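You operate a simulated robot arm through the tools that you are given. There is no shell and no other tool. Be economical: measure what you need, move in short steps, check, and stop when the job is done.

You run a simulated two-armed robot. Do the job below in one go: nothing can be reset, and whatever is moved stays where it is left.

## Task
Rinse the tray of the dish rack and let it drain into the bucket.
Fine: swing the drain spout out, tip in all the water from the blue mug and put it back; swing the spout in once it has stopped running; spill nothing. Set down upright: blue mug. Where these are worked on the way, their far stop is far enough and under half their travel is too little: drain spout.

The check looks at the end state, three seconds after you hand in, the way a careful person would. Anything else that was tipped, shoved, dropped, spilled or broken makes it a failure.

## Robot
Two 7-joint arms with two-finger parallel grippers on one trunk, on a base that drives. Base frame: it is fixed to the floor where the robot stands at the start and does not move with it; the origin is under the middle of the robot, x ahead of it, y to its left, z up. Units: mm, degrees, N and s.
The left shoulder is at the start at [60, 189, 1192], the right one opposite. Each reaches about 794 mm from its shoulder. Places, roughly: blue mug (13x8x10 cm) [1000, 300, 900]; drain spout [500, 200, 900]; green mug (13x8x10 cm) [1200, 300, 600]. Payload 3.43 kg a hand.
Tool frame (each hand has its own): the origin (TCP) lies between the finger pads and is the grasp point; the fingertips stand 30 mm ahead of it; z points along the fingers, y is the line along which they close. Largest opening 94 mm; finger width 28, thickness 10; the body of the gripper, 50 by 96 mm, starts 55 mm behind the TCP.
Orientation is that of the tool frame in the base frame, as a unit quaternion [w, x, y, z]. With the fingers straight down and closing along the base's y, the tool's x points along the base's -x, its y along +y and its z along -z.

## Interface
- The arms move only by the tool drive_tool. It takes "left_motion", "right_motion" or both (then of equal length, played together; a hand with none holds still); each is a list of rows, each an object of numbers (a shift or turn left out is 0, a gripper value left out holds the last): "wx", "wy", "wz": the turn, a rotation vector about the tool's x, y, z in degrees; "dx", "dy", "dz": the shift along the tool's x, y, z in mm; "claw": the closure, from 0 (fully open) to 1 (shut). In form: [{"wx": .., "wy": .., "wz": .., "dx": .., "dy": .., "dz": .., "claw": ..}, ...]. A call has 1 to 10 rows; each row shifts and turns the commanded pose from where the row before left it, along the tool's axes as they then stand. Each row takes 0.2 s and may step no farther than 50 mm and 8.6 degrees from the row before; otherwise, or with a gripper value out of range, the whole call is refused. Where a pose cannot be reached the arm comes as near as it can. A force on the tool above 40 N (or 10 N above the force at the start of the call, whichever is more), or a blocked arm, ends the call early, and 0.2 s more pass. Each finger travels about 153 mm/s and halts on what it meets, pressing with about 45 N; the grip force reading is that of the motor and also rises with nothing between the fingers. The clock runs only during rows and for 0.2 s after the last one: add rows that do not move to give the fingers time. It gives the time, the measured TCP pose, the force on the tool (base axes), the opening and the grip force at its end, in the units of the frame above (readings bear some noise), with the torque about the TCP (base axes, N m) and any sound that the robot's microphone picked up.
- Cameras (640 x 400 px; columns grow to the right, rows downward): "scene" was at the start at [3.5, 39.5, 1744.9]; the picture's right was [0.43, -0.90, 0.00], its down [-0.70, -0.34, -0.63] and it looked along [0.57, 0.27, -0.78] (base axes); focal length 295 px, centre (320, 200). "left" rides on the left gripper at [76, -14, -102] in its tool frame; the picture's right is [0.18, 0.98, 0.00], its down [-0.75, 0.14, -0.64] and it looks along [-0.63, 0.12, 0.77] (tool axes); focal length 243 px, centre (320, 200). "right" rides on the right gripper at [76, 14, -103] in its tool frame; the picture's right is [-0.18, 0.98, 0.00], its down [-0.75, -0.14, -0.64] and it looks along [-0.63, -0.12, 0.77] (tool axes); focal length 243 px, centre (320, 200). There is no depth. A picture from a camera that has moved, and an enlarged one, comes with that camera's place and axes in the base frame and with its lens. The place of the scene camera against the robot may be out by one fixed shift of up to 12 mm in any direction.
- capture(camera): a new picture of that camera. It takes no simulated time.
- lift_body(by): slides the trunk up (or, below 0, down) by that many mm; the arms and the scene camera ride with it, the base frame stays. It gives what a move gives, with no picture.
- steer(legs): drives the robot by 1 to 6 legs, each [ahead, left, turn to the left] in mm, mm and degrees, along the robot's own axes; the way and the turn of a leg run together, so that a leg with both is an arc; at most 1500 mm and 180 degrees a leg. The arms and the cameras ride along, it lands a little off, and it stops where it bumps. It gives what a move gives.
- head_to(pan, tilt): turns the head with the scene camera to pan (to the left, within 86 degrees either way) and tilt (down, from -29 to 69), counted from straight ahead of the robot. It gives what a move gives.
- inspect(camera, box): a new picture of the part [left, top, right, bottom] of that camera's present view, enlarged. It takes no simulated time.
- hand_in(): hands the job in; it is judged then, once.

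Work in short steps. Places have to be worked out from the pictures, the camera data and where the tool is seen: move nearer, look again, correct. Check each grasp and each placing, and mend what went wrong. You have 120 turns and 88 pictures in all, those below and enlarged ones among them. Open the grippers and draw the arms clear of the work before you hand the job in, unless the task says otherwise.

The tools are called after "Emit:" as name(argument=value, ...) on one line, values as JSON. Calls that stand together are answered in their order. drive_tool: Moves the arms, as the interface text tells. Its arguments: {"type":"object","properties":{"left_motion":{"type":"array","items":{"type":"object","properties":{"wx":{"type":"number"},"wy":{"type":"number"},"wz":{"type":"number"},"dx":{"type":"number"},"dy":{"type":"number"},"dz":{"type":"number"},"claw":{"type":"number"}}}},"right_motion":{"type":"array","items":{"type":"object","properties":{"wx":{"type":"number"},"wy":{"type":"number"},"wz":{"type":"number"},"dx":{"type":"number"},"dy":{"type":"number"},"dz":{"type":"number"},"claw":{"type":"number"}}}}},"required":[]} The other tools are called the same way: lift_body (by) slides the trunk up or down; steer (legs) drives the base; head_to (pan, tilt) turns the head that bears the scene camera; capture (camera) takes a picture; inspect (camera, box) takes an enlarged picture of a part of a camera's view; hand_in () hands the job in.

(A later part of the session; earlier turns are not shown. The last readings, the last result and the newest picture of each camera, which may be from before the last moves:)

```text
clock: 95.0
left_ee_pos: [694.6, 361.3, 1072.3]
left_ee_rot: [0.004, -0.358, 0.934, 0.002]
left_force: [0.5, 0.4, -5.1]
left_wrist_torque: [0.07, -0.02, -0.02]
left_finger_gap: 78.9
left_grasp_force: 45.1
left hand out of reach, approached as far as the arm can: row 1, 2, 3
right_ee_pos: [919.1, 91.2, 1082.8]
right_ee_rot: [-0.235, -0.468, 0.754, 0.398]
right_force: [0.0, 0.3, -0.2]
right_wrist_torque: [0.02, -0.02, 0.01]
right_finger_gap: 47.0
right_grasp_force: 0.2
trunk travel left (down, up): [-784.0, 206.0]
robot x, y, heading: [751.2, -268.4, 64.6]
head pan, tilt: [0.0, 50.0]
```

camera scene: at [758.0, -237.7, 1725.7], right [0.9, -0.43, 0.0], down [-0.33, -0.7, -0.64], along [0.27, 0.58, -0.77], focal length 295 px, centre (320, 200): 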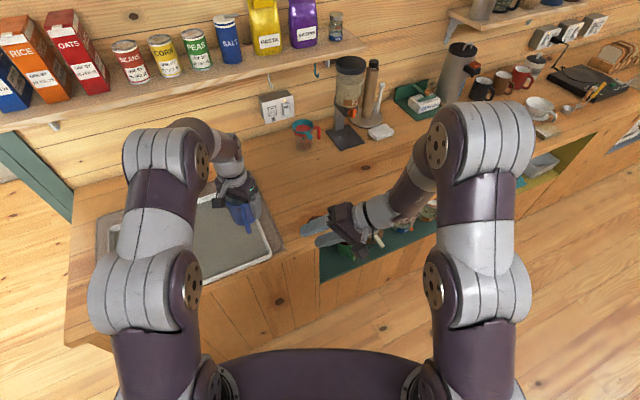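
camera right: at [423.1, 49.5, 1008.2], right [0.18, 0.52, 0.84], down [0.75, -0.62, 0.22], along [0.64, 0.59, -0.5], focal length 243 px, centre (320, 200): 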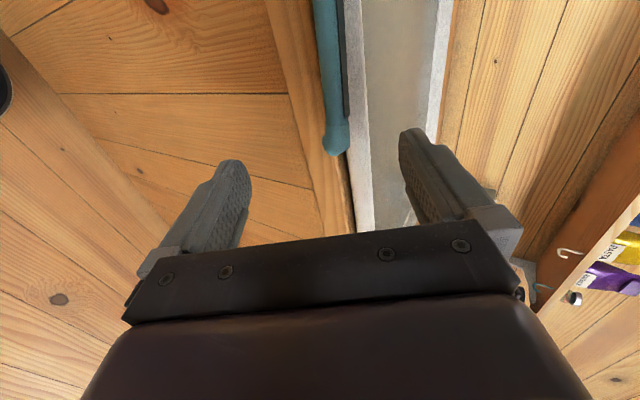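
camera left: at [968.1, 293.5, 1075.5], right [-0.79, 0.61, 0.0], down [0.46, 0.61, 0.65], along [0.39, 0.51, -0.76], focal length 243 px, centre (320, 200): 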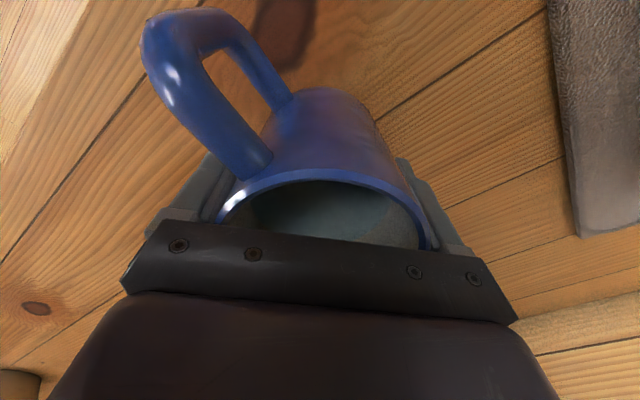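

The arm is at its folding limit pointing straight down; tilting relieves that. I tilt 25° (water stays in, and it's over the tray anyway) and then lower the trunk for the pour.

Emit:
drive_tool(left_motion=[{"wy": -5}, {"wy": -7}, {"wy": -7}, {"wy": -6}, {}])

Emit:
lift_body(by=-60)

Emit:
drive_tool(left_motion=[{"dz": -18, "dx": -8}, {"dz": -18, "dx": -8}, {"dz": -18, "dx": -8}, {}])

Emit:
capture(camera="scene")

```text
clock: 96.2
left_ee_pos: [694.0, 361.6, 1070.9]
left_ee_rot: [0.205, -0.351, 0.91, 0.08]
left_force: [0.6, -0.9, -5.4]
left_wrist_torque: [0.02, 0.03, 0.02]
left_finger_gap: 78.8
left_grasp_force: 44.9
right_ee_pos: [920.3, 91.7, 1083.0]
right_ee_rot: [-0.235, -0.467, 0.754, 0.397]
right_force: [-1.2, 0.0, -0.7]
right_wrist_torque: [-0.01, 0.0, -0.01]
right_finger_gap: 47.0
right_grasp_force: 0.1
trunk travel left (down, up): [-784.0, 206.0]
robot x, y, heading: [752.0, -268.4, 64.8]
head pan, tilt: [0.0, 50.0]
```

```text
clock: 97.2
left_ee_pos: [693.9, 361.7, 1012.3]
left_ee_rot: [0.205, -0.35, 0.911, 0.079]
left_force: [-0.1, 0.2, -3.6]
left_wrist_torque: [0.05, 0.0, 0.0]
left_finger_gap: 79.1
left_grasp_force: 44.8
right_ee_pos: [919.0, 91.7, 1022.6]
right_ee_rot: [-0.235, -0.467, 0.754, 0.398]
right_force: [0.4, 0.1, -0.1]
right_wrist_torque: [0.0, -0.01, -0.03]
right_finger_gap: 46.9
right_grasp_force: 0.2
trunk travel left (down, up): [-724.0, 266.0]
robot x, y, heading: [749.4, -265.4, 65.0]
head pan, tilt: [0.0, 50.0]
```

```text
clock: 98.2
left_ee_pos: [693.2, 359.3, 1070.4]
left_ee_rot: [0.204, -0.35, 0.911, 0.079]
left_force: [0.3, 0.2, -4.5]
left_wrist_torque: [0.04, -0.01, 0.0]
left_finger_gap: 79.0
left_grasp_force: 45.8
right_ee_pos: [918.7, 91.4, 1023.0]
right_ee_rot: [-0.236, -0.467, 0.754, 0.397]
right_force: [0.2, -0.7, -0.5]
right_wrist_torque: [-0.02, -0.02, 0.0]
right_finger_gap: 47.0
right_grasp_force: 0.0
trunk travel left (down, up): [-724.0, 266.0]
robot x, y, heading: [751.0, -269.7, 64.8]
head pan, tilt: [0.0, 50.0]
```

```text
36 pictures are left
camera scene: at [753.7, -246.4, 1606.0], right [0.9, -0.43, 0.0], down [-0.33, -0.69, -0.64], along [0.28, 0.58, -0.77], focal length 295 px, centre (320, 200)
```

scene: 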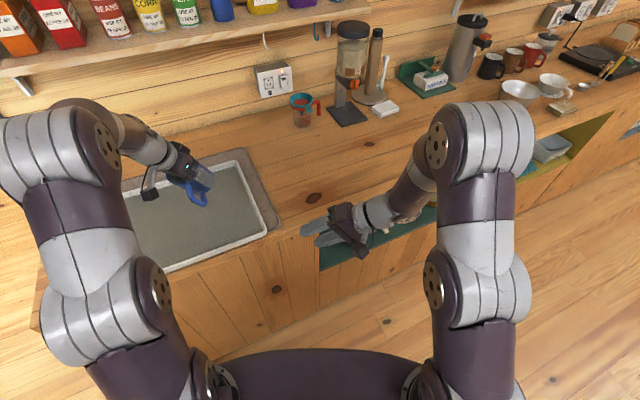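

The mug is over the tray, tilted 24°. I continue tilting slowly and watch position drift and the stream.

Emit:
drive_tool(left_motion=[{"wy": -5}, {"wy": -5}, {"wy": -5}, {"wy": -4}, {"wy": -4}, {"wy": -4}, {"wy": -4}, {}])

Emit:
capture(camera="left")

Emit:
inspect(camera="scene", box=[80, 110, 300, 290])

```text
clock: 100.0
left_ee_pos: [693.7, 360.5, 1070.5]
left_ee_rot: [0.441, -0.316, 0.823, 0.171]
left_force: [0.7, -0.9, -4.3]
left_wrist_torque: [0.02, 0.0, 0.01]
left_finger_gap: 79.2
left_grasp_force: 44.3
right_ee_pos: [918.6, 91.7, 1022.7]
right_ee_rot: [-0.235, -0.467, 0.754, 0.397]
right_force: [0.4, 0.1, 0.2]
right_wrist_torque: [0.03, 0.01, -0.03]
right_finger_gap: 47.1
right_grasp_force: 0.0
trunk travel left (down, up): [-724.0, 266.0]
robot x, y, heading: [746.7, -266.1, 64.8]
head pan, tilt: [0.0, 50.0]
```

```text
35 pictures are left
camera left: at [608.1, 263.9, 1064.0], right [-0.73, 0.66, -0.15], down [-0.18, 0.02, 0.98], along [0.65, 0.75, 0.1], focal length 243 px, centre (320, 200)
```

left: 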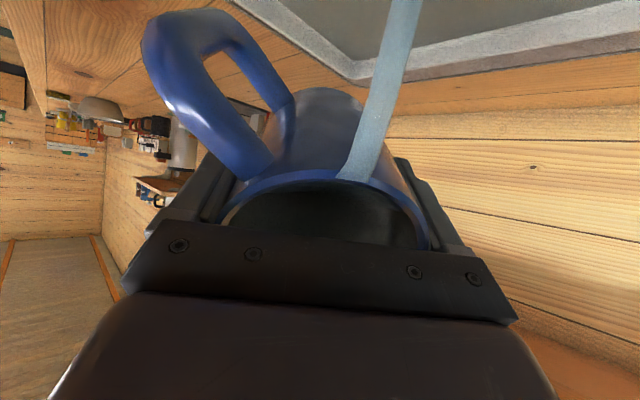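

```text
2.22 times, centred on (190, 200) of scene
camera zoom: at [753.9, -246.7, 1606.0], right [0.9, -0.43, 0.0], down [-0.33, -0.69, -0.64], along [0.28, 0.58, -0.77], focal length 656 px, centre (609, 200)
```

zoom: 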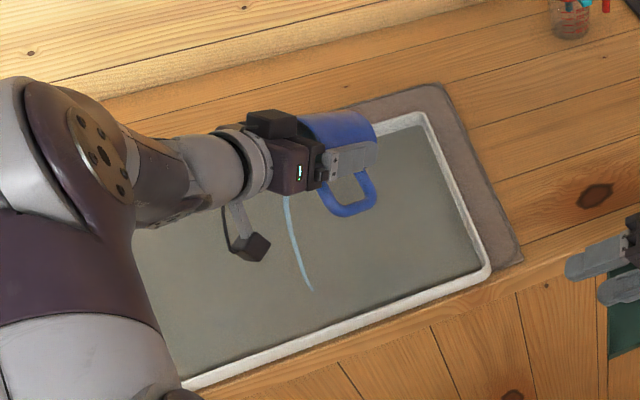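

It pours cleanly: the stream lands at about (612,315), well inside the tray, and misses the camera. I continue slowly.

Emit:
drive_tool(left_motion=[{}, {}, {"wy": -3}, {"wy": -3}, {"wy": -3}, {"wy": -3}, {"wy": -3}, {"wy": -3}, {}, {}])

Emit:
inspect(camera="scene", box=[80, 110, 300, 290])

```text
clock: 102.2
left_ee_pos: [694.0, 357.4, 1074.5]
left_ee_rot: [0.555, -0.289, 0.75, 0.215]
left_force: [0.2, -0.5, -3.6]
left_wrist_torque: [0.03, 0.06, -0.01]
left_finger_gap: 79.0
left_grasp_force: 45.4
left hand out of reach, approached as far as the arm can: row 8
right_ee_pos: [920.1, 92.3, 1023.1]
right_ee_rot: [-0.235, -0.467, 0.754, 0.398]
right_force: [0.3, 0.9, -0.3]
right_wrist_torque: [0.01, -0.02, 0.01]
right_finger_gap: 47.0
right_grasp_force: 0.0
trunk travel left (down, up): [-724.0, 266.0]
robot x, y, heading: [753.0, -268.6, 64.6]
head pan, tilt: [0.0, 50.0]
```

```text
2.22 times, centred on (190, 200) of scene
camera zoom: at [753.8, -247.1, 1606.0], right [0.9, -0.43, 0.0], down [-0.33, -0.69, -0.64], along [0.28, 0.58, -0.77], focal length 656 px, centre (609, 200)
```

zoom: 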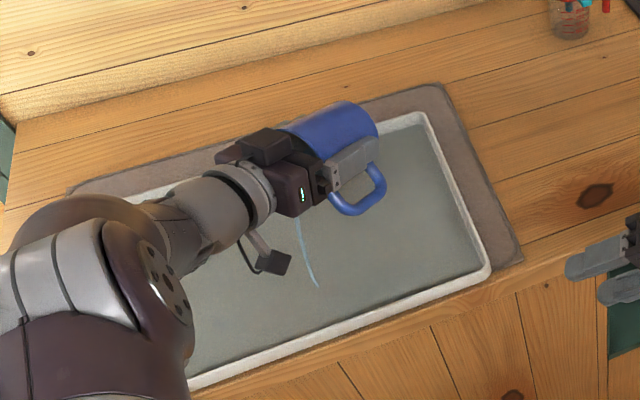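

About 72° now and the stream is thinning. I shift slightly forward and up while tilting on, to stay in reach.

Emit:
drive_tool(left_motion=[{"dx": -8, "dz": 8}, {"dx": -8, "dz": 8, "wy": -3}, {"dx": -8, "dz": 8, "wy": -3}, {"dx": -8, "dz": 8, "wy": -3}, {"dx": -8, "dz": 8, "wy": -3}, {"wy": -3}, {"wy": -3}, {"wy": -3}, {}])

Emit:
inspect(camera="scene", box=[60, 90, 320, 300])

```text
clock: 104.2
left_ee_pos: [709.0, 371.7, 1084.9]
left_ee_rot: [0.582, -0.281, 0.728, 0.227]
left_force: [-0.4, -0.6, -2.9]
left_wrist_torque: [-0.03, 0.0, -0.02]
left_finger_gap: 78.9
left_grasp_force: 45.1
left hand out of reach, approached as far as the arm can: row 3, 4, 5, 6, 7, 8
right_ee_pos: [919.5, 91.1, 1023.6]
right_ee_rot: [-0.234, -0.468, 0.754, 0.397]
right_force: [0.1, 0.2, -0.2]
right_wrist_torque: [0.01, -0.03, -0.01]
right_finger_gap: 47.0
right_grasp_force: 0.1
trunk travel left (down, up): [-724.0, 266.0]
robot x, y, heading: [749.6, -267.8, 65.0]
head pan, tilt: [0.0, 50.0]
```

```text
1.90 times, centred on (190, 195) of scene
camera zoom: at [753.8, -246.9, 1606.0], right [0.9, -0.43, 0.0], down [-0.33, -0.69, -0.64], along [0.28, 0.58, -0.77], focal length 562 px, centre (568, 210)
```

zoom: 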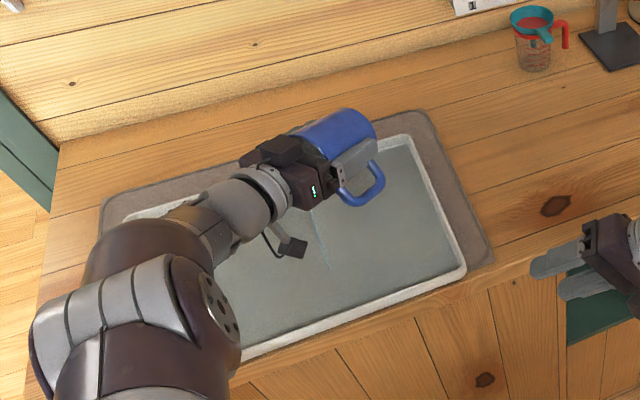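

The tilt stalls at ~76° here since the hand is only level with the shoulder; the successful dry run had it ~150 mm above. I raise the hand, keeping it over the tray, then tilt on.

Emit:
drive_tool(left_motion=[{"dx": -12, "dz": 2}, {"dx": -12, "dz": 2}, {"dx": -12, "dz": 2}, {"dx": -12, "dz": 2}, {"dx": -12, "dz": 2}, {"dx": -12, "dz": 2}, {"wy": -4}, {"wy": -4}, {"wy": -4}, {}])

Emit:
inspect(camera="scene", box=[60, 90, 320, 300])

```text
clock: 106.4
left_ee_pos: [730.0, 388.0, 1153.2]
left_ee_rot: [0.63, -0.266, 0.687, 0.246]
left_force: [-0.3, -0.3, -3.4]
left_wrist_torque: [0.03, 0.01, 0.01]
left_finger_gap: 78.9
left_grasp_force: 45.2
left hand out of reach, approached as far as the arm can: row 9
right_ee_pos: [919.8, 90.4, 1022.8]
right_ee_rot: [-0.235, -0.468, 0.753, 0.398]
right_force: [0.5, -0.3, 0.2]
right_wrist_torque: [-0.02, -0.01, -0.01]
right_finger_gap: 47.0
right_grasp_force: 0.1
trunk travel left (down, up): [-724.0, 266.0]
robot x, y, heading: [752.8, -268.1, 64.5]
head pan, tilt: [0.0, 50.0]
```

```text
1.90 times, centred on (190, 195) of scene
camera zoom: at [753.7, -246.9, 1606.0], right [0.9, -0.43, 0.0], down [-0.33, -0.69, -0.64], along [0.28, 0.58, -0.77], focal length 562 px, centre (568, 210)
```

zoom: 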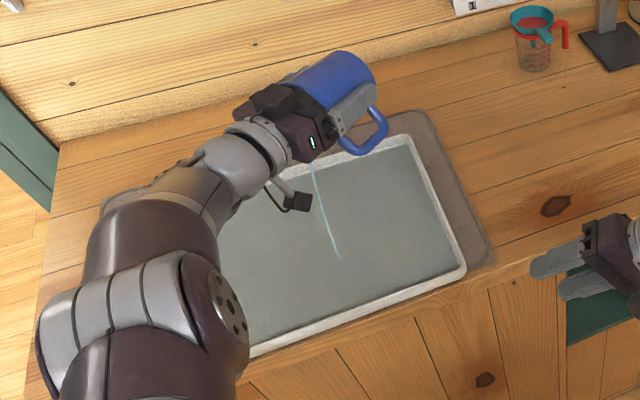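

85° now, still streaming into the tray. I raise another ~60 mm and tilt on.

Emit:
drive_tool(left_motion=[{"dx": -12}, {"dx": -12}, {"dx": -12}, {"dx": -10, "wy": -4}, {"dx": -10, "wy": -4}, {"wy": -4}, {"wy": -4}, {"wy": -4}, {}, {}])

Emit:
inspect(camera="scene", box=[60, 60, 320, 300])

```text
clock: 108.6
left_ee_pos: [732.8, 392.8, 1198.2]
left_ee_rot: [0.652, -0.258, 0.665, 0.256]
left_force: [0.0, 0.8, -2.6]
left_wrist_torque: [0.05, -0.02, 0.01]
left_finger_gap: 79.0
left_grasp_force: 44.9
left hand out of reach, approached as far as the arm can: row 5, 6, 7, 8
right_ee_pos: [919.3, 91.3, 1022.9]
right_ee_rot: [-0.235, -0.467, 0.754, 0.398]
right_force: [-0.2, -0.3, -1.0]
right_wrist_torque: [-0.01, -0.01, -0.02]
right_finger_gap: 47.0
right_grasp_force: 0.0
trunk travel left (down, up): [-724.0, 266.0]
robot x, y, heading: [751.5, -268.9, 65.0]
head pan, tilt: [0.0, 50.0]
```

```text
1.67 times, centred on (190, 180) of scene
camera zoom: at [753.8, -247.0, 1606.0], right [0.9, -0.43, 0.0], down [-0.33, -0.69, -0.64], along [0.28, 0.58, -0.77], focal length 492 px, centre (537, 233)
```

zoom: 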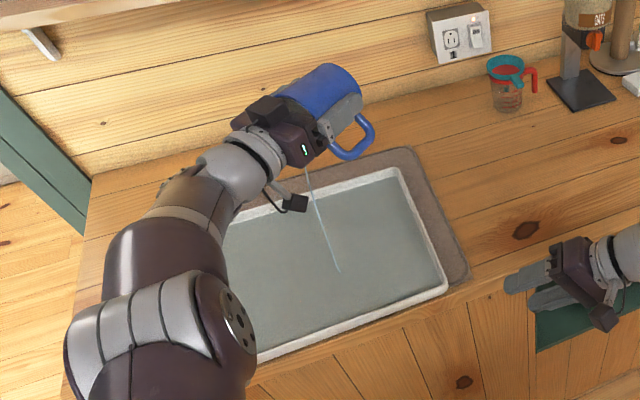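

89° now; limits bite again. I move forward along the hand, turning it a little left toward the arm's natural line, then tilt further.

Emit:
drive_tool(left_motion=[{"dz": 10, "wx": -4}, {"dz": 10, "wx": -4}, {"dz": 10, "wx": -4}, {"dz": 10, "wy": -4}, {"dz": 6, "wy": -4}, {"wy": -4}, {"wy": -4}, {}, {}])

Emit:
inspect(camera="scene", box=[60, 60, 320, 300])

```text
clock: 110.6
left_ee_pos: [763.8, 427.0, 1198.4]
left_ee_rot: [0.703, -0.277, 0.543, 0.366]
left_force: [-0.3, 0.3, -2.6]
left_wrist_torque: [0.0, 0.01, -0.02]
left_finger_gap: 78.9
left_grasp_force: 44.6
right_ee_pos: [919.4, 91.2, 1024.7]
right_ee_rot: [-0.235, -0.468, 0.753, 0.399]
right_force: [0.2, 0.0, 0.0]
right_wrist_torque: [0.0, -0.03, 0.02]
right_finger_gap: 47.0
right_grasp_force: 0.0
trunk travel left (down, up): [-724.0, 266.0]
robot x, y, heading: [752.4, -268.5, 65.0]
head pan, tilt: [0.0, 50.0]
```

```text
1.67 times, centred on (190, 180) of scene
camera zoom: at [753.8, -246.8, 1606.0], right [0.9, -0.43, 0.0], down [-0.33, -0.69, -0.64], along [0.28, 0.58, -0.77], focal length 492 px, centre (537, 233)
```

zoom: 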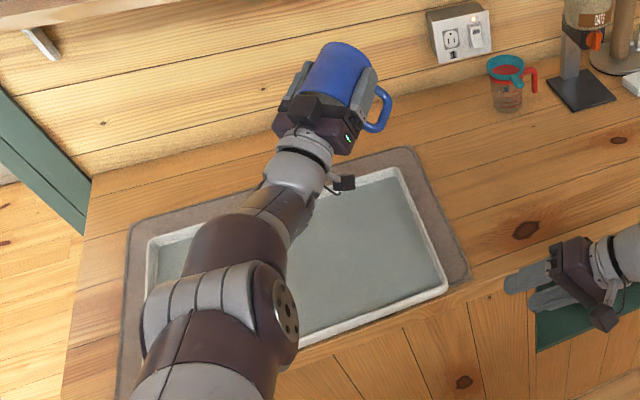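

The tilt is now 105° and the stream has gone. I hold a moment, then look into the mug with the left camera.

Emit:
drive_tool(left_motion=[{"wy": -4}, {}, {}, {}, {}, {}, {}, {}])

Emit:
capture(camera="left")

```text
clock: 112.4
left_ee_pos: [771.0, 442.1, 1208.8]
left_ee_rot: [0.721, -0.265, 0.519, 0.375]
left_force: [-0.5, 0.3, -3.3]
left_wrist_torque: [-0.05, 0.01, -0.01]
left_finger_gap: 79.5
left_grasp_force: 44.8
left hand out of reach, approached as far as the arm can: row 1
right_ee_pos: [919.8, 91.7, 1023.7]
right_ee_rot: [-0.235, -0.468, 0.753, 0.398]
right_force: [0.3, 0.5, 1.1]
right_wrist_torque: [0.04, -0.03, -0.03]
right_finger_gap: 47.3
right_grasp_force: 0.0
trunk travel left (down, up): [-724.0, 266.0]
robot x, y, heading: [751.7, -268.9, 64.5]
head pan, tilt: [0.0, 50.0]
```

```text
28 pictures are left
camera left: at [741.1, 375.2, 1102.7], right [-0.77, 0.62, -0.17], down [-0.6, -0.61, 0.51], along [0.21, 0.49, 0.85], focal length 243 px, centre (320, 200)
```

left: 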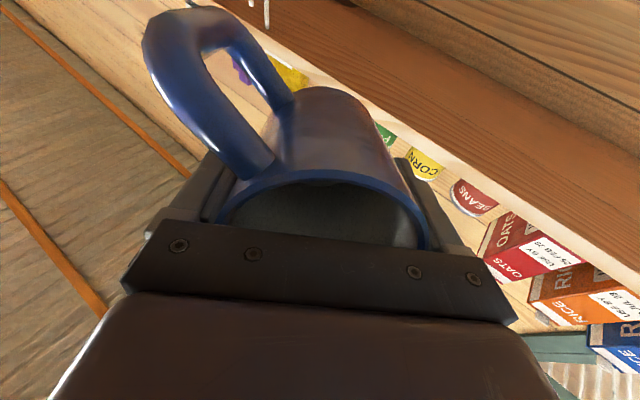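

The mug is empty and nothing drips. I untilt over the tray.

Emit:
drive_tool(left_motion=[{"dz": -20, "wy": 8}, {"dz": -20, "wy": 8.5}, {"wy": 8.5}, {"wx": 4, "wy": 7}, {"wx": 4, "wy": 7}, {"wx": 4, "wy": 7}, {"wy": 8.5}, {"wy": 8.5}, {"wy": 8.5}, {"wy": 8.5}])

Emit:
lift_body(by=120)

```text
clock: 114.6
left_ee_pos: [750.4, 395.6, 1177.1]
left_ee_rot: [0.241, -0.363, 0.898, 0.066]
left_force: [0.2, 0.0, -2.0]
left_wrist_torque: [0.02, 0.01, -0.01]
left_finger_gap: 79.0
left_grasp_force: 45.2
left hand out of reach, approached as far as the arm can: row 10
right_ee_pos: [919.4, 91.8, 1023.1]
right_ee_rot: [-0.237, -0.468, 0.753, 0.397]
right_force: [0.4, -0.2, -0.3]
right_wrist_torque: [0.02, 0.03, 0.0]
right_finger_gap: 47.0
right_grasp_force: 0.1
trunk travel left (down, up): [-724.0, 266.0]
robot x, y, heading: [751.9, -268.1, 64.7]
head pan, tilt: [0.0, 50.0]
```

```text
clock: 116.1
left_ee_pos: [749.8, 397.2, 1299.6]
left_ee_rot: [0.243, -0.362, 0.897, 0.069]
left_force: [-0.8, 0.3, -3.6]
left_wrist_torque: [0.02, 0.0, -0.01]
left_finger_gap: 78.8
left_grasp_force: 44.7
right_ee_pos: [919.9, 91.3, 1142.6]
right_ee_rot: [-0.236, -0.467, 0.754, 0.398]
right_force: [0.1, 0.9, 0.2]
right_wrist_torque: [0.03, 0.01, 0.02]
right_finger_gap: 47.1
right_grasp_force: 0.0
trunk travel left (down, up): [-844.0, 146.0]
robot x, y, heading: [750.9, -270.4, 64.3]
head pan, tilt: [0.0, 50.0]
```

Now I lower the hand and finish uprighting it.

Emit:
drive_tool(left_motion=[{"dx": 15, "dz": 26}, {"dx": 15, "dz": 26}, {"dx": 15, "dz": 26}, {"dx": 15, "dz": 26}, {"dx": 15, "dz": 26}, {"wy": 7.35}, {"wy": 7.35}, {"wy": 7.35}, {"wy": 7.35}, {}])

```text
clock: 118.3
left_ee_pos: [743.5, 344.2, 1118.7]
left_ee_rot: [0.01, -0.368, 0.929, -0.019]
left_force: [1.1, -0.3, -2.7]
left_wrist_torque: [0.02, -0.04, 0.0]
left_finger_gap: 79.0
left_grasp_force: 44.8
left hand out of reach, approached as far as the arm can: row 8, 9
right_ee_pos: [919.8, 91.2, 1143.6]
right_ee_rot: [-0.234, -0.468, 0.754, 0.397]
right_force: [-0.8, -0.4, 0.2]
right_wrist_torque: [-0.02, 0.0, 0.01]
right_finger_gap: 47.3
right_grasp_force: 0.1
trunk travel left (down, up): [-844.0, 146.0]
robot x, y, heading: [751.8, -270.1, 64.6]
head pan, tilt: [0.0, 50.0]
```

I correct the small residual tilt, lower a bit, and drive the base back the 110 mm to where the mug can be reached.

Emit:
drive_tool(left_motion=[{"wx": -2.4, "wy": 0.3, "wz": 1.2, "dz": 20}, {"dz": 20}, {"dz": 20}, {"dx": -7, "dy": -10}, {}])

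Emit:
steer(legs=[[55, 0, 0], [58, 0, 0]])

```text
clock: 119.5
left_ee_pos: [756.0, 340.6, 1058.1]
left_ee_rot: [-0.002, -0.358, 0.934, -0.006]
left_force: [-0.3, 0.9, -2.1]
left_wrist_torque: [0.06, -0.04, -0.03]
left_finger_gap: 79.0
left_grasp_force: 44.5
right_ee_pos: [919.5, 91.1, 1143.8]
right_ee_rot: [-0.235, -0.467, 0.754, 0.398]
right_force: [0.3, 0.0, -0.6]
right_wrist_torque: [-0.02, 0.02, 0.02]
right_finger_gap: 47.1
right_grasp_force: 0.0
trunk travel left (down, up): [-844.0, 146.0]
robot x, y, heading: [752.3, -272.9, 64.6]
head pan, tilt: [0.0, 50.0]
```

```text
clock: 121.0
left_ee_pos: [802.7, 438.2, 1061.2]
left_ee_rot: [0.0, -0.358, 0.934, -0.003]
left_force: [0.6, 0.1, -2.0]
left_wrist_torque: [0.06, -0.01, 0.01]
left_finger_gap: 79.2
left_grasp_force: 45.1
right_ee_pos: [966.1, 187.6, 1146.8]
right_ee_rot: [-0.233, -0.469, 0.753, 0.399]
right_force: [-0.7, -0.4, 0.2]
right_wrist_torque: [0.02, -0.03, -0.03]
right_finger_gap: 46.7
right_grasp_force: 0.0
trunk travel left (down, up): [-844.0, 146.0]
robot x, y, heading: [801.4, -164.8, 64.5]
head pan, tilt: [0.0, 50.0]
```

I carry the mug back over its original spot at z≈1045.

Emit:
drive_tool(left_motion=[{"dx": -12.8, "dy": -25.5, "dz": 2}, {"dx": -12.8, "dy": -25.5, "dz": 2}, {"dx": -12.8, "dy": -25.5, "dz": 2}, {"dx": -12.8, "dy": -25.5, "dz": 2}, {"dx": -12.8, "dy": -25.5, "dz": 2}, {"dx": -12.8, "dy": -25.5, "dz": 2}, {"dx": -12.8, "dy": -25.5, "dz": 2}, {"dx": -12.8, "dy": -25.5, "dz": 2}, {}])

```text
clock: 123.0
left_ee_pos: [1016.0, 357.8, 1041.9]
left_ee_rot: [-0.002, -0.358, 0.934, -0.005]
left_force: [-0.5, -0.3, -4.2]
left_wrist_torque: [0.02, -0.03, -0.02]
left_finger_gap: 78.9
left_grasp_force: 44.9
right_ee_pos: [967.3, 193.0, 1143.2]
right_ee_rot: [-0.235, -0.467, 0.754, 0.398]
right_force: [-0.7, 0.5, -0.3]
right_wrist_torque: [0.0, 0.0, -0.01]
right_finger_gap: 47.2
right_grasp_force: 0.2
trunk travel left (down, up): [-844.0, 146.0]
robot x, y, heading: [804.4, -167.9, 64.7]
head pan, tilt: [0.0, 50.0]
```

Position is back within 2 mm. I descend to just above the counter, then in small steps until the weight transfers.

Emit:
drive_tool(left_motion=[{"dz": 16}, {"dz": 18}, {"dz": 18}, {"dz": 18}, {"dz": 14}, {}])

Emit:
drive_tool(left_motion=[{"dz": 2}, {"dz": 2}, {"dz": 1.5}, {"dz": 1.5}, {}])

```text
clock: 124.4
left_ee_pos: [1015.9, 357.1, 960.1]
left_ee_rot: [-0.003, -0.358, 0.934, -0.006]
left_force: [-1.0, 0.3, -2.2]
left_wrist_torque: [0.01, -0.01, 0.02]
left_finger_gap: 79.1
left_grasp_force: 44.8
right_ee_pos: [967.3, 192.7, 1143.9]
right_ee_rot: [-0.235, -0.467, 0.754, 0.397]
right_force: [0.4, 0.6, 0.2]
right_wrist_torque: [-0.05, -0.03, 0.03]
right_finger_gap: 47.1
right_grasp_force: 0.1
trunk travel left (down, up): [-844.0, 146.0]
robot x, y, heading: [799.8, -168.5, 64.3]
head pan, tilt: [0.0, 50.0]
```

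```text
clock: 125.6
left_ee_pos: [1016.1, 357.4, 952.7]
left_ee_rot: [-0.003, -0.358, 0.934, -0.006]
left_force: [0.0, 0.1, -1.9]
left_wrist_torque: [0.03, -0.04, -0.02]
left_finger_gap: 79.2
left_grasp_force: 45.1
right_ee_pos: [967.3, 192.9, 1143.4]
right_ee_rot: [-0.236, -0.468, 0.754, 0.397]
right_force: [0.4, 0.5, 0.3]
right_wrist_torque: [0.01, -0.01, -0.02]
right_finger_gap: 46.7
right_grasp_force: 0.0
trunk travel left (down, up): [-844.0, 146.0]
robot x, y, heading: [800.1, -171.1, 64.5]
head pan, tilt: [0.0, 50.0]
```

Still carrying its weight at z=952.7 (it was gripped at ~949.5). I creep the last few millimetres.

Emit:
drive_tool(left_motion=[{"dz": 1.2}, {"dz": 1.2}, {"dz": 1.2}, {}])

```text
clock: 126.6
left_ee_pos: [1017.0, 356.1, 950.3]
left_ee_rot: [0.0, -0.358, 0.934, -0.004]
left_force: [-2.5, 3.2, 13.7]
left_wrist_torque: [0.55, 0.15, 0.07]
left_finger_gap: 78.9
left_grasp_force: 45.5
right_ee_pos: [967.8, 191.3, 1142.8]
right_ee_rot: [-0.235, -0.468, 0.753, 0.398]
right_force: [0.1, 0.4, 0.1]
right_wrist_torque: [-0.01, 0.03, 0.01]
right_finger_gap: 47.0
right_grasp_force: 0.1
trunk travel left (down, up): [-844.0, 146.0]
robot x, y, heading: [802.4, -170.8, 64.5]
head pan, tilt: [0.0, 50.0]
```

The mug is on the counter (upward 14 N). I ease up 1 mm, open gently, wait, and rise straight up.

Emit:
drive_tool(left_motion=[{"dz": -0.8}, {"claw": 0.1}, {"claw": 0.05}, {"claw": 0.0}, {}])

Emit:
drive_tool(left_motion=[{"dz": -10}, {"dz": -20}, {"dz": -20}, {"dz": -25}, {"dz": -20}, {}])

Emit:
capture(camera="left")

```text
clock: 127.8
left_ee_pos: [1016.8, 356.3, 950.0]
left_ee_rot: [-0.003, -0.357, 0.934, -0.005]
left_force: [0.1, 0.9, -0.7]
left_wrist_torque: [0.0, 0.03, 0.01]
left_finger_gap: 93.9
left_grasp_force: 0.1
right_ee_pos: [968.1, 192.5, 1143.7]
right_ee_rot: [-0.235, -0.467, 0.754, 0.397]
right_force: [-0.3, 1.6, -0.6]
right_wrist_torque: [-0.01, 0.01, -0.02]
right_finger_gap: 46.9
right_grasp_force: 0.0
trunk travel left (down, up): [-844.0, 146.0]
robot x, y, heading: [798.5, -169.8, 64.5]
head pan, tilt: [0.0, 50.0]
```

```text
clock: 129.2
left_ee_pos: [1017.0, 357.4, 1045.5]
left_ee_rot: [-0.003, -0.357, 0.934, -0.006]
left_force: [-0.4, 0.1, -0.1]
left_wrist_torque: [-0.02, 0.02, 0.02]
left_finger_gap: 93.9
left_grasp_force: 0.1
right_ee_pos: [967.1, 191.8, 1142.8]
right_ee_rot: [-0.235, -0.468, 0.753, 0.398]
right_force: [0.1, 0.2, 0.2]
right_wrist_torque: [-0.02, -0.02, 0.0]
right_finger_gap: 46.9
right_grasp_force: 0.1
trunk travel left (down, up): [-844.0, 146.0]
robot x, y, heading: [799.6, -168.7, 64.5]
head pan, tilt: [0.0, 50.0]
```

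```text
27 pictures are left
camera left: at [970.2, 297.8, 1148.3], right [-0.79, 0.61, -0.01], down [0.47, 0.62, 0.63], along [0.39, 0.5, -0.77], focal length 243 px, centre (320, 200)
```

left: 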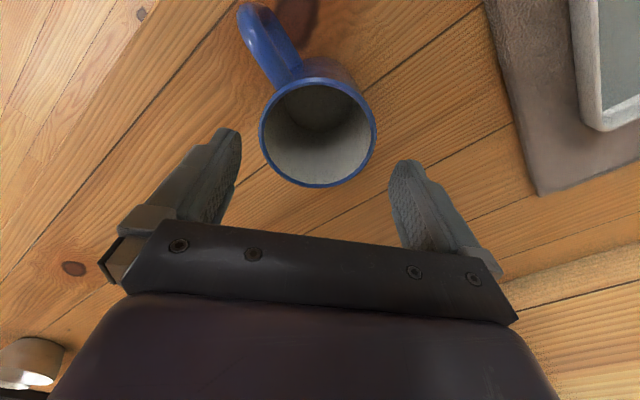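

The mug stands upright, empty, in its place. Now I return to the start pose the way I came (away from the counter, turn, back along the aisle, then left) to watch the spout and swing it in.

Emit:
drive_tool(left_motion=[{"dz": -10, "dx": 20}, {"dx": 35, "dz": -5}, {"dx": 40, "dz": -10}, {}])

Emit:
steer(legs=[[-252, -120, 0], [0, 0, -64.5], [-800, 0, 0]])

```text
clock: 130.2
left_ee_pos: [947.3, 294.6, 1071.0]
left_ee_rot: [-0.002, -0.358, 0.934, -0.006]
left_force: [0.4, 0.9, -0.2]
left_wrist_torque: [-0.01, 0.04, 0.01]
left_finger_gap: 94.0
left_grasp_force: 0.0
right_ee_pos: [967.8, 192.6, 1142.6]
right_ee_rot: [-0.236, -0.467, 0.754, 0.397]
right_force: [-0.2, -0.4, 0.0]
right_wrist_torque: [0.04, 0.0, 0.0]
right_finger_gap: 46.8
right_grasp_force: 0.0
trunk travel left (down, up): [-844.0, 146.0]
robot x, y, heading: [799.5, -172.2, 64.4]
head pan, tilt: [0.0, 50.0]
```

```text
clock: 138.8
left_ee_pos: [486.3, -384.2, 1070.6]
left_ee_rot: [-0.006, 0.192, 0.981, -0.004]
left_force: [0.0, -0.3, -0.6]
left_wrist_torque: [0.06, 0.01, 0.04]
left_finger_gap: 93.7
left_grasp_force: 0.0
right_ee_pos: [402.0, -447.6, 1143.9]
right_ee_rot: [0.011, 0.002, 0.887, 0.462]
right_force: [0.3, -0.6, -1.1]
right_wrist_torque: [-0.02, -0.05, -0.02]
right_finger_gap: 47.0
right_grasp_force: 0.1
trunk travel left (down, up): [-844.0, 146.0]
robot x, y, heading: [9.9, -457.6, 0.8]
head pan, tilt: [0.0, 50.0]
```

Clear of everything. I strafe left to the start spot and look at the spout.

Emit:
steer(legs=[[-8, 450, -0.8]])

Emit:
head_to(pan=20, tilt=55)

Emit:
capture(camera="scene")

```text
clock: 141.5
left_ee_pos: [474.2, 57.6, 1070.7]
left_ee_rot: [-0.005, 0.196, 0.981, -0.004]
left_force: [0.2, 0.0, -0.3]
left_wrist_torque: [0.0, 0.01, 0.0]
left_finger_gap: 93.9
left_grasp_force: 0.0
right_ee_pos: [390.0, -5.3, 1143.2]
right_ee_rot: [0.013, 0.006, 0.887, 0.462]
right_force: [-0.1, -0.3, -0.2]
right_wrist_torque: [-0.02, 0.01, -0.04]
right_finger_gap: 46.9
right_grasp_force: 0.2
trunk travel left (down, up): [-844.0, 146.0]
robot x, y, heading: [-5.3, -9.3, 0.3]
head pan, tilt: [0.0, 50.0]
```

```text
clock: 142.4
left_ee_pos: [474.2, 58.4, 1071.5]
left_ee_rot: [-0.005, 0.196, 0.98, -0.004]
left_force: [0.2, 0.1, -0.8]
left_wrist_torque: [0.0, -0.02, 0.02]
left_finger_gap: 94.0
left_grasp_force: 0.2
right_ee_pos: [391.6, -4.3, 1144.1]
right_ee_rot: [0.012, 0.006, 0.887, 0.461]
right_force: [0.2, 0.5, -0.8]
right_wrist_torque: [-0.02, 0.03, -0.01]
right_finger_gap: 47.1
right_grasp_force: 0.0
trunk travel left (down, up): [-844.0, 146.0]
robot x, y, heading: [-7.7, -8.4, 0.1]
head pan, tilt: [20.0, 55.0]
```

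```text
26 pictures are left
camera scene: at [-3.9, 22.8, 1719.5], right [0.34, -0.94, 0.0], down [-0.77, -0.28, -0.57], along [0.54, 0.2, -0.82], focal length 295 px, centre (320, 200)
```

scene: 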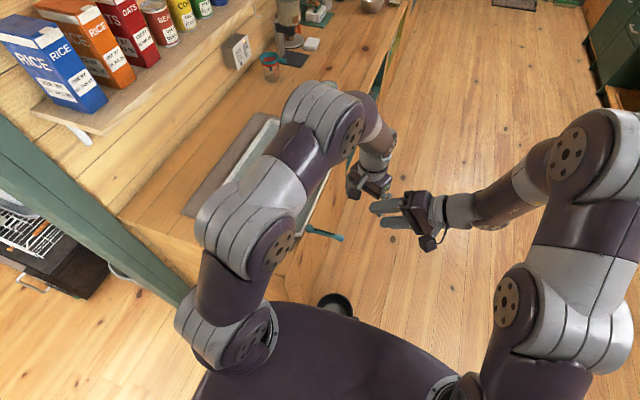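

The spout is still out. I part the hands: right hand aside, left hand rolled back square and toward the spout's near side, then check the stream.

Emit:
drive_tool(right_motion=[{"dy": -10, "dz": -15}, {"dy": -20, "dz": -30}, {"dy": -20, "dz": -30}, {"dy": -10, "dz": -20}, {}, {}, {}, {}], left_motion=[{}, {}, {"wz": -7.5, "dx": 10}, {"wz": -7.5, "dx": 20}, {"wz": -7.5, "dx": 30}, {"dx": 30, "dy": 20}, {"dx": 30, "dy": 25}, {}])

Emit:
inspect(camera="scene", box=[270, 200, 400, 330])

Emit:
capture(camera="left")

```text
clock: 144.2
left_ee_pos: [356.5, 115.8, 1071.0]
left_ee_rot: [-0.007, 0.0, 1.0, -0.002]
left_force: [0.5, 0.6, 0.5]
left_wrist_torque: [-0.03, 0.01, 0.0]
left_finger_gap: 94.1
left_grasp_force: 0.1
right_ee_pos: [364.8, -46.2, 1128.4]
right_ee_rot: [0.014, 0.007, 0.89, 0.455]
right_force: [-0.3, -1.0, 0.0]
right_wrist_torque: [-0.01, 0.0, 0.0]
right_finger_gap: 47.0
right_grasp_force: 0.0
right hand out of reach, approached as far as the arm can: row 1, 2, 3, 4
trunk travel left (down, up): [-844.0, 146.0]
robot x, y, heading: [-7.1, -5.9, 0.1]
head pan, tilt: [20.0, 55.0]
```

```text
3.08 times, centred on (335, 265) of scene
camera zoom: at [-3.2, 22.2, 1719.5], right [0.34, -0.94, 0.0], down [-0.77, -0.28, -0.57], along [0.54, 0.2, -0.82], focal length 908 px, centre (274, 0)
```

zoom: 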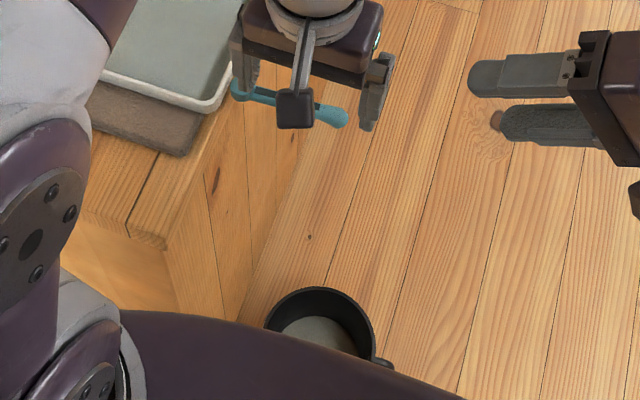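

```text
24 pictures are left
camera left: at [282.1, 102.0, 1174.5], right [-0.18, 0.98, 0.0], down [0.76, 0.14, 0.63], along [0.62, 0.11, -0.77], focal length 243 px, centre (320, 200)
```

left: 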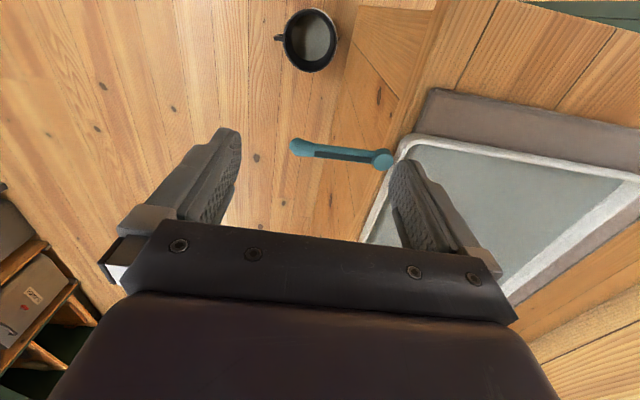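

No stream is obvious. I enlarge the left view to check the spout mouth, tray and bucket carefully.

Emit:
inspect(camera="left", box=[260, 0, 420, 200])

Emit:
inspect(camera="left", box=[340, 70, 640, 310])

```text
2.00 times, centred on (340, 100) of left
camera zoom: at [282.1, 102.0, 1174.5], right [-0.18, 0.98, 0.0], down [0.76, 0.14, 0.63], along [0.62, 0.11, -0.77], focal length 485 px, centre (280, 400)
```

zoom: 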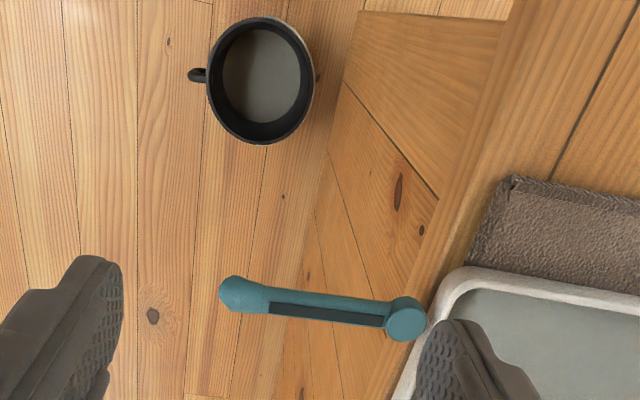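

```text
1.67 times, centred on (490, 190) of left
camera zoom: at [282.1, 102.0, 1174.5], right [-0.18, 0.98, 0.0], down [0.76, 0.14, 0.63], along [0.62, 0.11, -0.77], focal length 404 px, centre (37, 217)
```

zoom: 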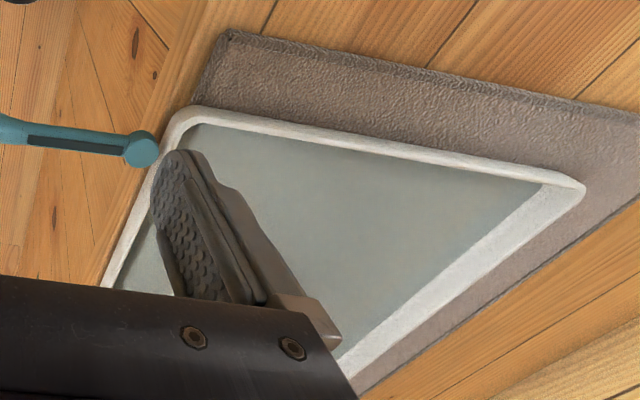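

The spout is fully out and I see no stream. Before closing it, I wait several seconds and look again at the mouth and the tray to be sure it has stopped.

Emit:
drive_tool(left_motion=[{"dx": 20}, {"dx": 15}, {}, {}, {}, {}, {}, {}, {}, {}])

Emit:
drive_tool(left_motion=[{}, {}, {}, {}, {}, {}, {}, {}, {}, {}])

Emit:
inspect(camera="left", box=[260, 20, 460, 270])

Emit:
inspect(camera="scene", box=[180, 100, 370, 330])

```text
clock: 146.4
left_ee_pos: [322.3, 116.4, 1071.5]
left_ee_rot: [-0.006, 0.0, 1.0, -0.003]
left_force: [-0.6, -0.1, 0.6]
left_wrist_torque: [-0.02, -0.01, -0.05]
left_finger_gap: 94.0
left_grasp_force: 0.0
right_ee_pos: [365.0, -44.5, 1129.1]
right_ee_rot: [0.015, 0.008, 0.891, 0.455]
right_force: [-0.7, -0.2, 0.6]
right_wrist_torque: [-0.01, 0.0, 0.01]
right_finger_gap: 46.5
right_grasp_force: 0.1
trunk travel left (down, up): [-844.0, 146.0]
robot x, y, heading: [-5.5, -10.6, -0.0]
head pan, tilt: [20.0, 55.0]
```

```text
clock: 148.6
left_ee_pos: [321.1, 115.9, 1072.4]
left_ee_rot: [-0.007, 0.001, 1.0, -0.002]
left_force: [0.7, -0.4, -0.2]
left_wrist_torque: [0.01, 0.03, -0.02]
left_finger_gap: 94.2
left_grasp_force: 0.1
right_ee_pos: [365.5, -43.7, 1128.4]
right_ee_rot: [0.015, 0.007, 0.891, 0.454]
right_force: [-0.1, -0.1, 0.1]
right_wrist_torque: [-0.02, 0.01, -0.03]
right_finger_gap: 47.1
right_grasp_force: 0.1
trunk travel left (down, up): [-844.0, 146.0]
robot x, y, heading: [-5.2, -10.2, 0.3]
head pan, tilt: [20.0, 55.0]
```

```text
1.60 times, centred on (360, 145) of left
camera zoom: at [246.9, 102.2, 1175.4], right [-0.18, 0.98, 0.0], down [0.76, 0.14, 0.63], along [0.62, 0.11, -0.77], focal length 388 px, centre (256, 288)
```

zoom: 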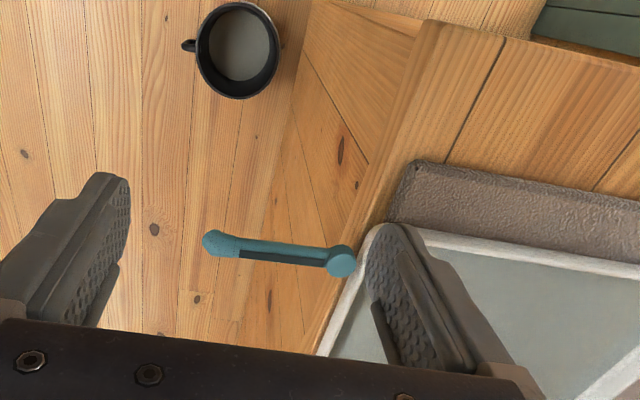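

```text
1.74 times, centred on (275, 215) of scene
camera zoom: at [-4.0, 22.6, 1719.5], right [0.34, -0.94, 0.0], down [-0.77, -0.28, -0.57], along [0.54, 0.2, -0.82], focal length 513 px, centre (398, 174)
```

zoom: 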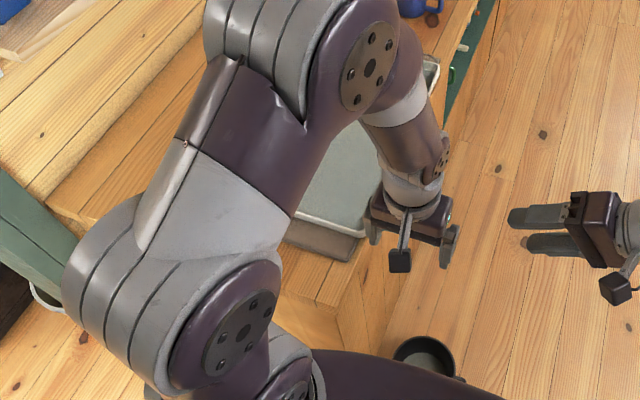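

It has stopped, and the bucket level has risen. I close the left fingers and lower them just on the near (-x) side of the spout.

Emit:
drive_tool(left_motion=[{"claw": 1, "dx": -12, "dz": 25}, {"dx": -12, "dz": 25}, {"dx": -12, "dz": 25}, {"dz": 25}, {"dz": 25}, {"dz": 25}, {}])

Emit:
inspect(camera="left", box=[200, 20, 480, 260])

```text
clock: 150.2
left_ee_pos: [353.4, 114.5, 922.5]
left_ee_rot: [-0.005, 0.001, 1.0, -0.002]
left_force: [-0.6, -0.2, 1.2]
left_wrist_torque: [-0.01, -0.03, -0.02]
left_finger_gap: 0.1
left_grasp_force: 32.7
right_ee_pos: [362.8, -46.0, 1128.6]
right_ee_rot: [0.014, 0.007, 0.89, 0.455]
right_force: [0.4, 0.0, -0.3]
right_wrist_torque: [0.0, -0.02, 0.02]
right_finger_gap: 46.8
right_grasp_force: 0.0
trunk travel left (down, up): [-844.0, 146.0]
robot x, y, heading: [-7.6, -5.7, 0.3]
head pan, tilt: [20.0, 55.0]
```

```text
1.67 times, centred on (340, 140) of left
camera zoom: at [280.5, 100.8, 1025.1], right [-0.18, 0.98, 0.0], down [0.76, 0.14, 0.63], along [0.62, 0.11, -0.77], focal length 404 px, centre (287, 300)
```

zoom: 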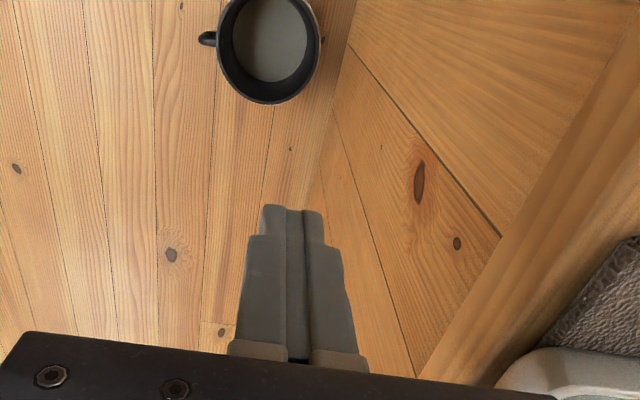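

The closed fingers are down on the near side at (353,114). I push the spout along its arc, first to about 60°.

Emit:
drive_tool(left_motion=[{"dx": -20, "dy": 2}, {"dx": -20, "dy": 2}, {"dx": -11, "dy": -2}, {"dx": -11, "dy": -1}, {"dx": -11, "dy": 1}, {"dx": -11, "dy": 1}, {"dx": -10, "dy": 4}, {"dx": -10, "dy": 4}, {"dx": -9, "dy": 6}, {"dx": -9, "dy": 7}])

Emit:
inspect(camera="scene", box=[250, 150, 430, 290])

```text
clock: 152.4
left_ee_pos: [477.3, 139.6, 920.9]
left_ee_rot: [-0.007, 0.001, 1.0, -0.003]
left_force: [-0.9, 0.5, 0.0]
left_wrist_torque: [-0.01, -0.02, -0.02]
left_finger_gap: 0.2
left_grasp_force: 32.8
right_ee_pos: [365.6, -44.3, 1128.4]
right_ee_rot: [0.014, 0.007, 0.89, 0.455]
right_force: [0.0, 0.0, 0.0]
right_wrist_torque: [0.01, 0.03, 0.01]
right_finger_gap: 47.2
right_grasp_force: 0.1
trunk travel left (down, up): [-844.0, 146.0]
robot x, y, heading: [-8.3, -8.4, 0.1]
head pan, tilt: [20.0, 55.0]
```

```text
2.86 times, centred on (340, 220) of scene
camera zoom: at [-3.6, 23.0, 1719.5], right [0.34, -0.94, 0.0], down [-0.77, -0.28, -0.57], along [0.54, 0.2, -0.82], focal length 843 px, centre (263, 143)
```

zoom: 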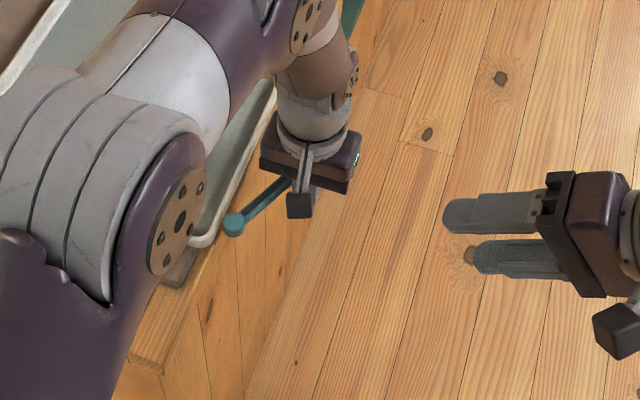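

The spout follows. I continue slowly to nearly closed.

Emit:
drive_tool(left_motion=[{"dx": -5, "dy": 7}, {"dx": -5, "dy": 7}, {"dx": -3, "dy": 6}, {"dx": -2, "dy": 5}, {"dx": -1, "dy": 4}, {}])

Emit:
inspect(camera="scene", box=[270, 160, 370, 240])

```text
clock: 153.8
left_ee_pos: [494.1, 168.8, 920.0]
left_ee_rot: [-0.006, 0.001, 1.0, -0.003]
left_force: [-0.1, 0.4, -0.1]
left_wrist_torque: [0.0, 0.0, -0.02]
left_finger_gap: 0.1
left_grasp_force: 32.5
right_ee_pos: [364.8, -44.2, 1128.9]
right_ee_rot: [0.015, 0.008, 0.891, 0.453]
right_force: [0.1, -0.1, 0.4]
right_wrist_torque: [0.01, 0.02, 0.0]
right_finger_gap: 46.9
right_grasp_force: 0.2
trunk travel left (down, up): [-844.0, 146.0]
robot x, y, heading: [-9.3, -7.1, 0.1]
head pan, tilt: [20.0, 55.0]
```

```text
5.00 times, centred on (320, 200) of scene
camera zoom: at [-4.0, 22.5, 1719.5], right [0.34, -0.94, 0.0], down [-0.77, -0.28, -0.57], along [0.54, 0.2, -0.82], focal length 1475 px, centre (320, 200)
```

zoom: 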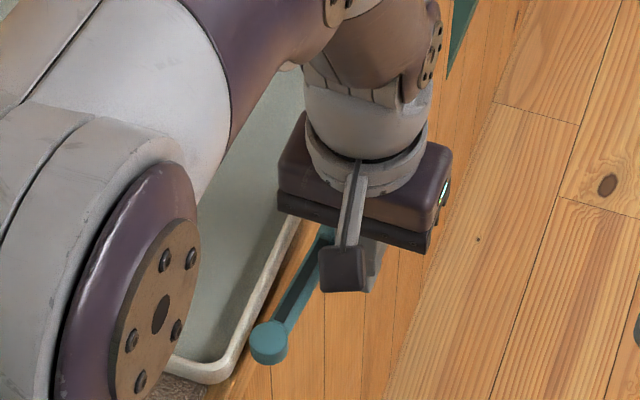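

It's within a few degrees of closed. I push a few more millimetres in small steps, watching the force.

Emit:
drive_tool(left_motion=[{"dy": 2}, {"dy": 2}, {"dy": 2}, {}])

Emit:
drive_tool(left_motion=[{"dy": 1.5}, {"dy": 1.5}, {}])

Emit:
inspect(camera="scene", box=[270, 160, 370, 240])

```text
clock: 154.8
left_ee_pos: [494.2, 173.9, 920.2]
left_ee_rot: [-0.006, 0.0, 1.0, -0.003]
left_force: [-0.8, -1.0, -0.3]
left_wrist_torque: [-0.01, -0.01, 0.0]
left_finger_gap: 0.0
left_grasp_force: 32.9
right_ee_pos: [364.2, -44.6, 1128.9]
right_ee_rot: [0.014, 0.008, 0.891, 0.454]
right_force: [-0.7, 0.3, 0.0]
right_wrist_torque: [-0.03, 0.0, -0.01]
right_finger_gap: 47.0
right_grasp_force: 0.1
trunk travel left (down, up): [-844.0, 146.0]
robot x, y, heading: [-9.5, -5.8, 0.2]
head pan, tilt: [20.0, 55.0]
```

```text
clock: 155.6
left_ee_pos: [492.3, 176.5, 919.6]
left_ee_rot: [-0.005, 0.0, 1.0, -0.003]
left_force: [0.8, -1.0, 0.0]
left_wrist_torque: [-0.01, 0.05, 0.01]
left_finger_gap: 0.2
left_grasp_force: 32.9
right_ee_pos: [364.5, -45.6, 1129.1]
right_ee_rot: [0.014, 0.007, 0.891, 0.455]
right_force: [0.9, 0.0, 0.7]
right_wrist_torque: [-0.01, -0.01, -0.01]
right_finger_gap: 47.1
right_grasp_force: 0.1
trunk travel left (down, up): [-844.0, 146.0]
robot x, y, heading: [-4.8, -6.4, 0.3]
head pan, tilt: [20.0, 55.0]
```

```text
5.00 times, centred on (320, 200) of scene
camera zoom: at [-4.0, 22.6, 1719.5], right [0.34, -0.94, 0.0], down [-0.77, -0.28, -0.57], along [0.54, 0.2, -0.82], focal length 1475 px, centre (320, 200)
```

zoom: 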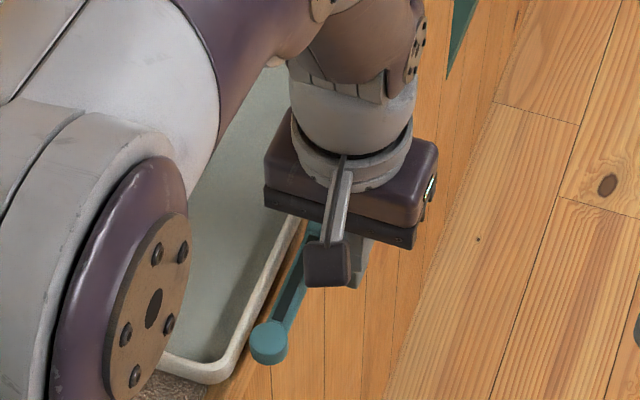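

It now looks parallel to the rim. I back off sideways, rise, and view it from above.

Emit:
drive_tool(left_motion=[{"dy": -15}, {"dy": -20}, {"dz": -30, "dy": -5}, {"dz": -40, "dx": 20}, {"dz": -40, "dx": 40}, {"dz": -30, "dx": 40, "dy": 20}, {"dx": 40, "dy": 30, "claw": 0}, {"dx": 15, "dy": 25}, {}])

Emit:
inspect(camera="left", box=[200, 60, 400, 230])

```text
refused: row 5 steps farther than a row can; nothing moved
```

```text
2.35 times, centred on (300, 145) of left
camera zoom: at [419.2, 163.7, 1023.3], right [-0.18, 0.98, 0.0], down [0.76, 0.14, 0.63], along [0.62, 0.11, -0.77], focal length 571 px, centre (367, 329)
```

zoom: 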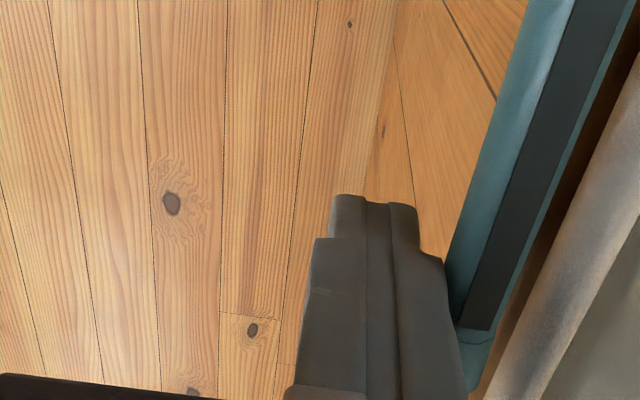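

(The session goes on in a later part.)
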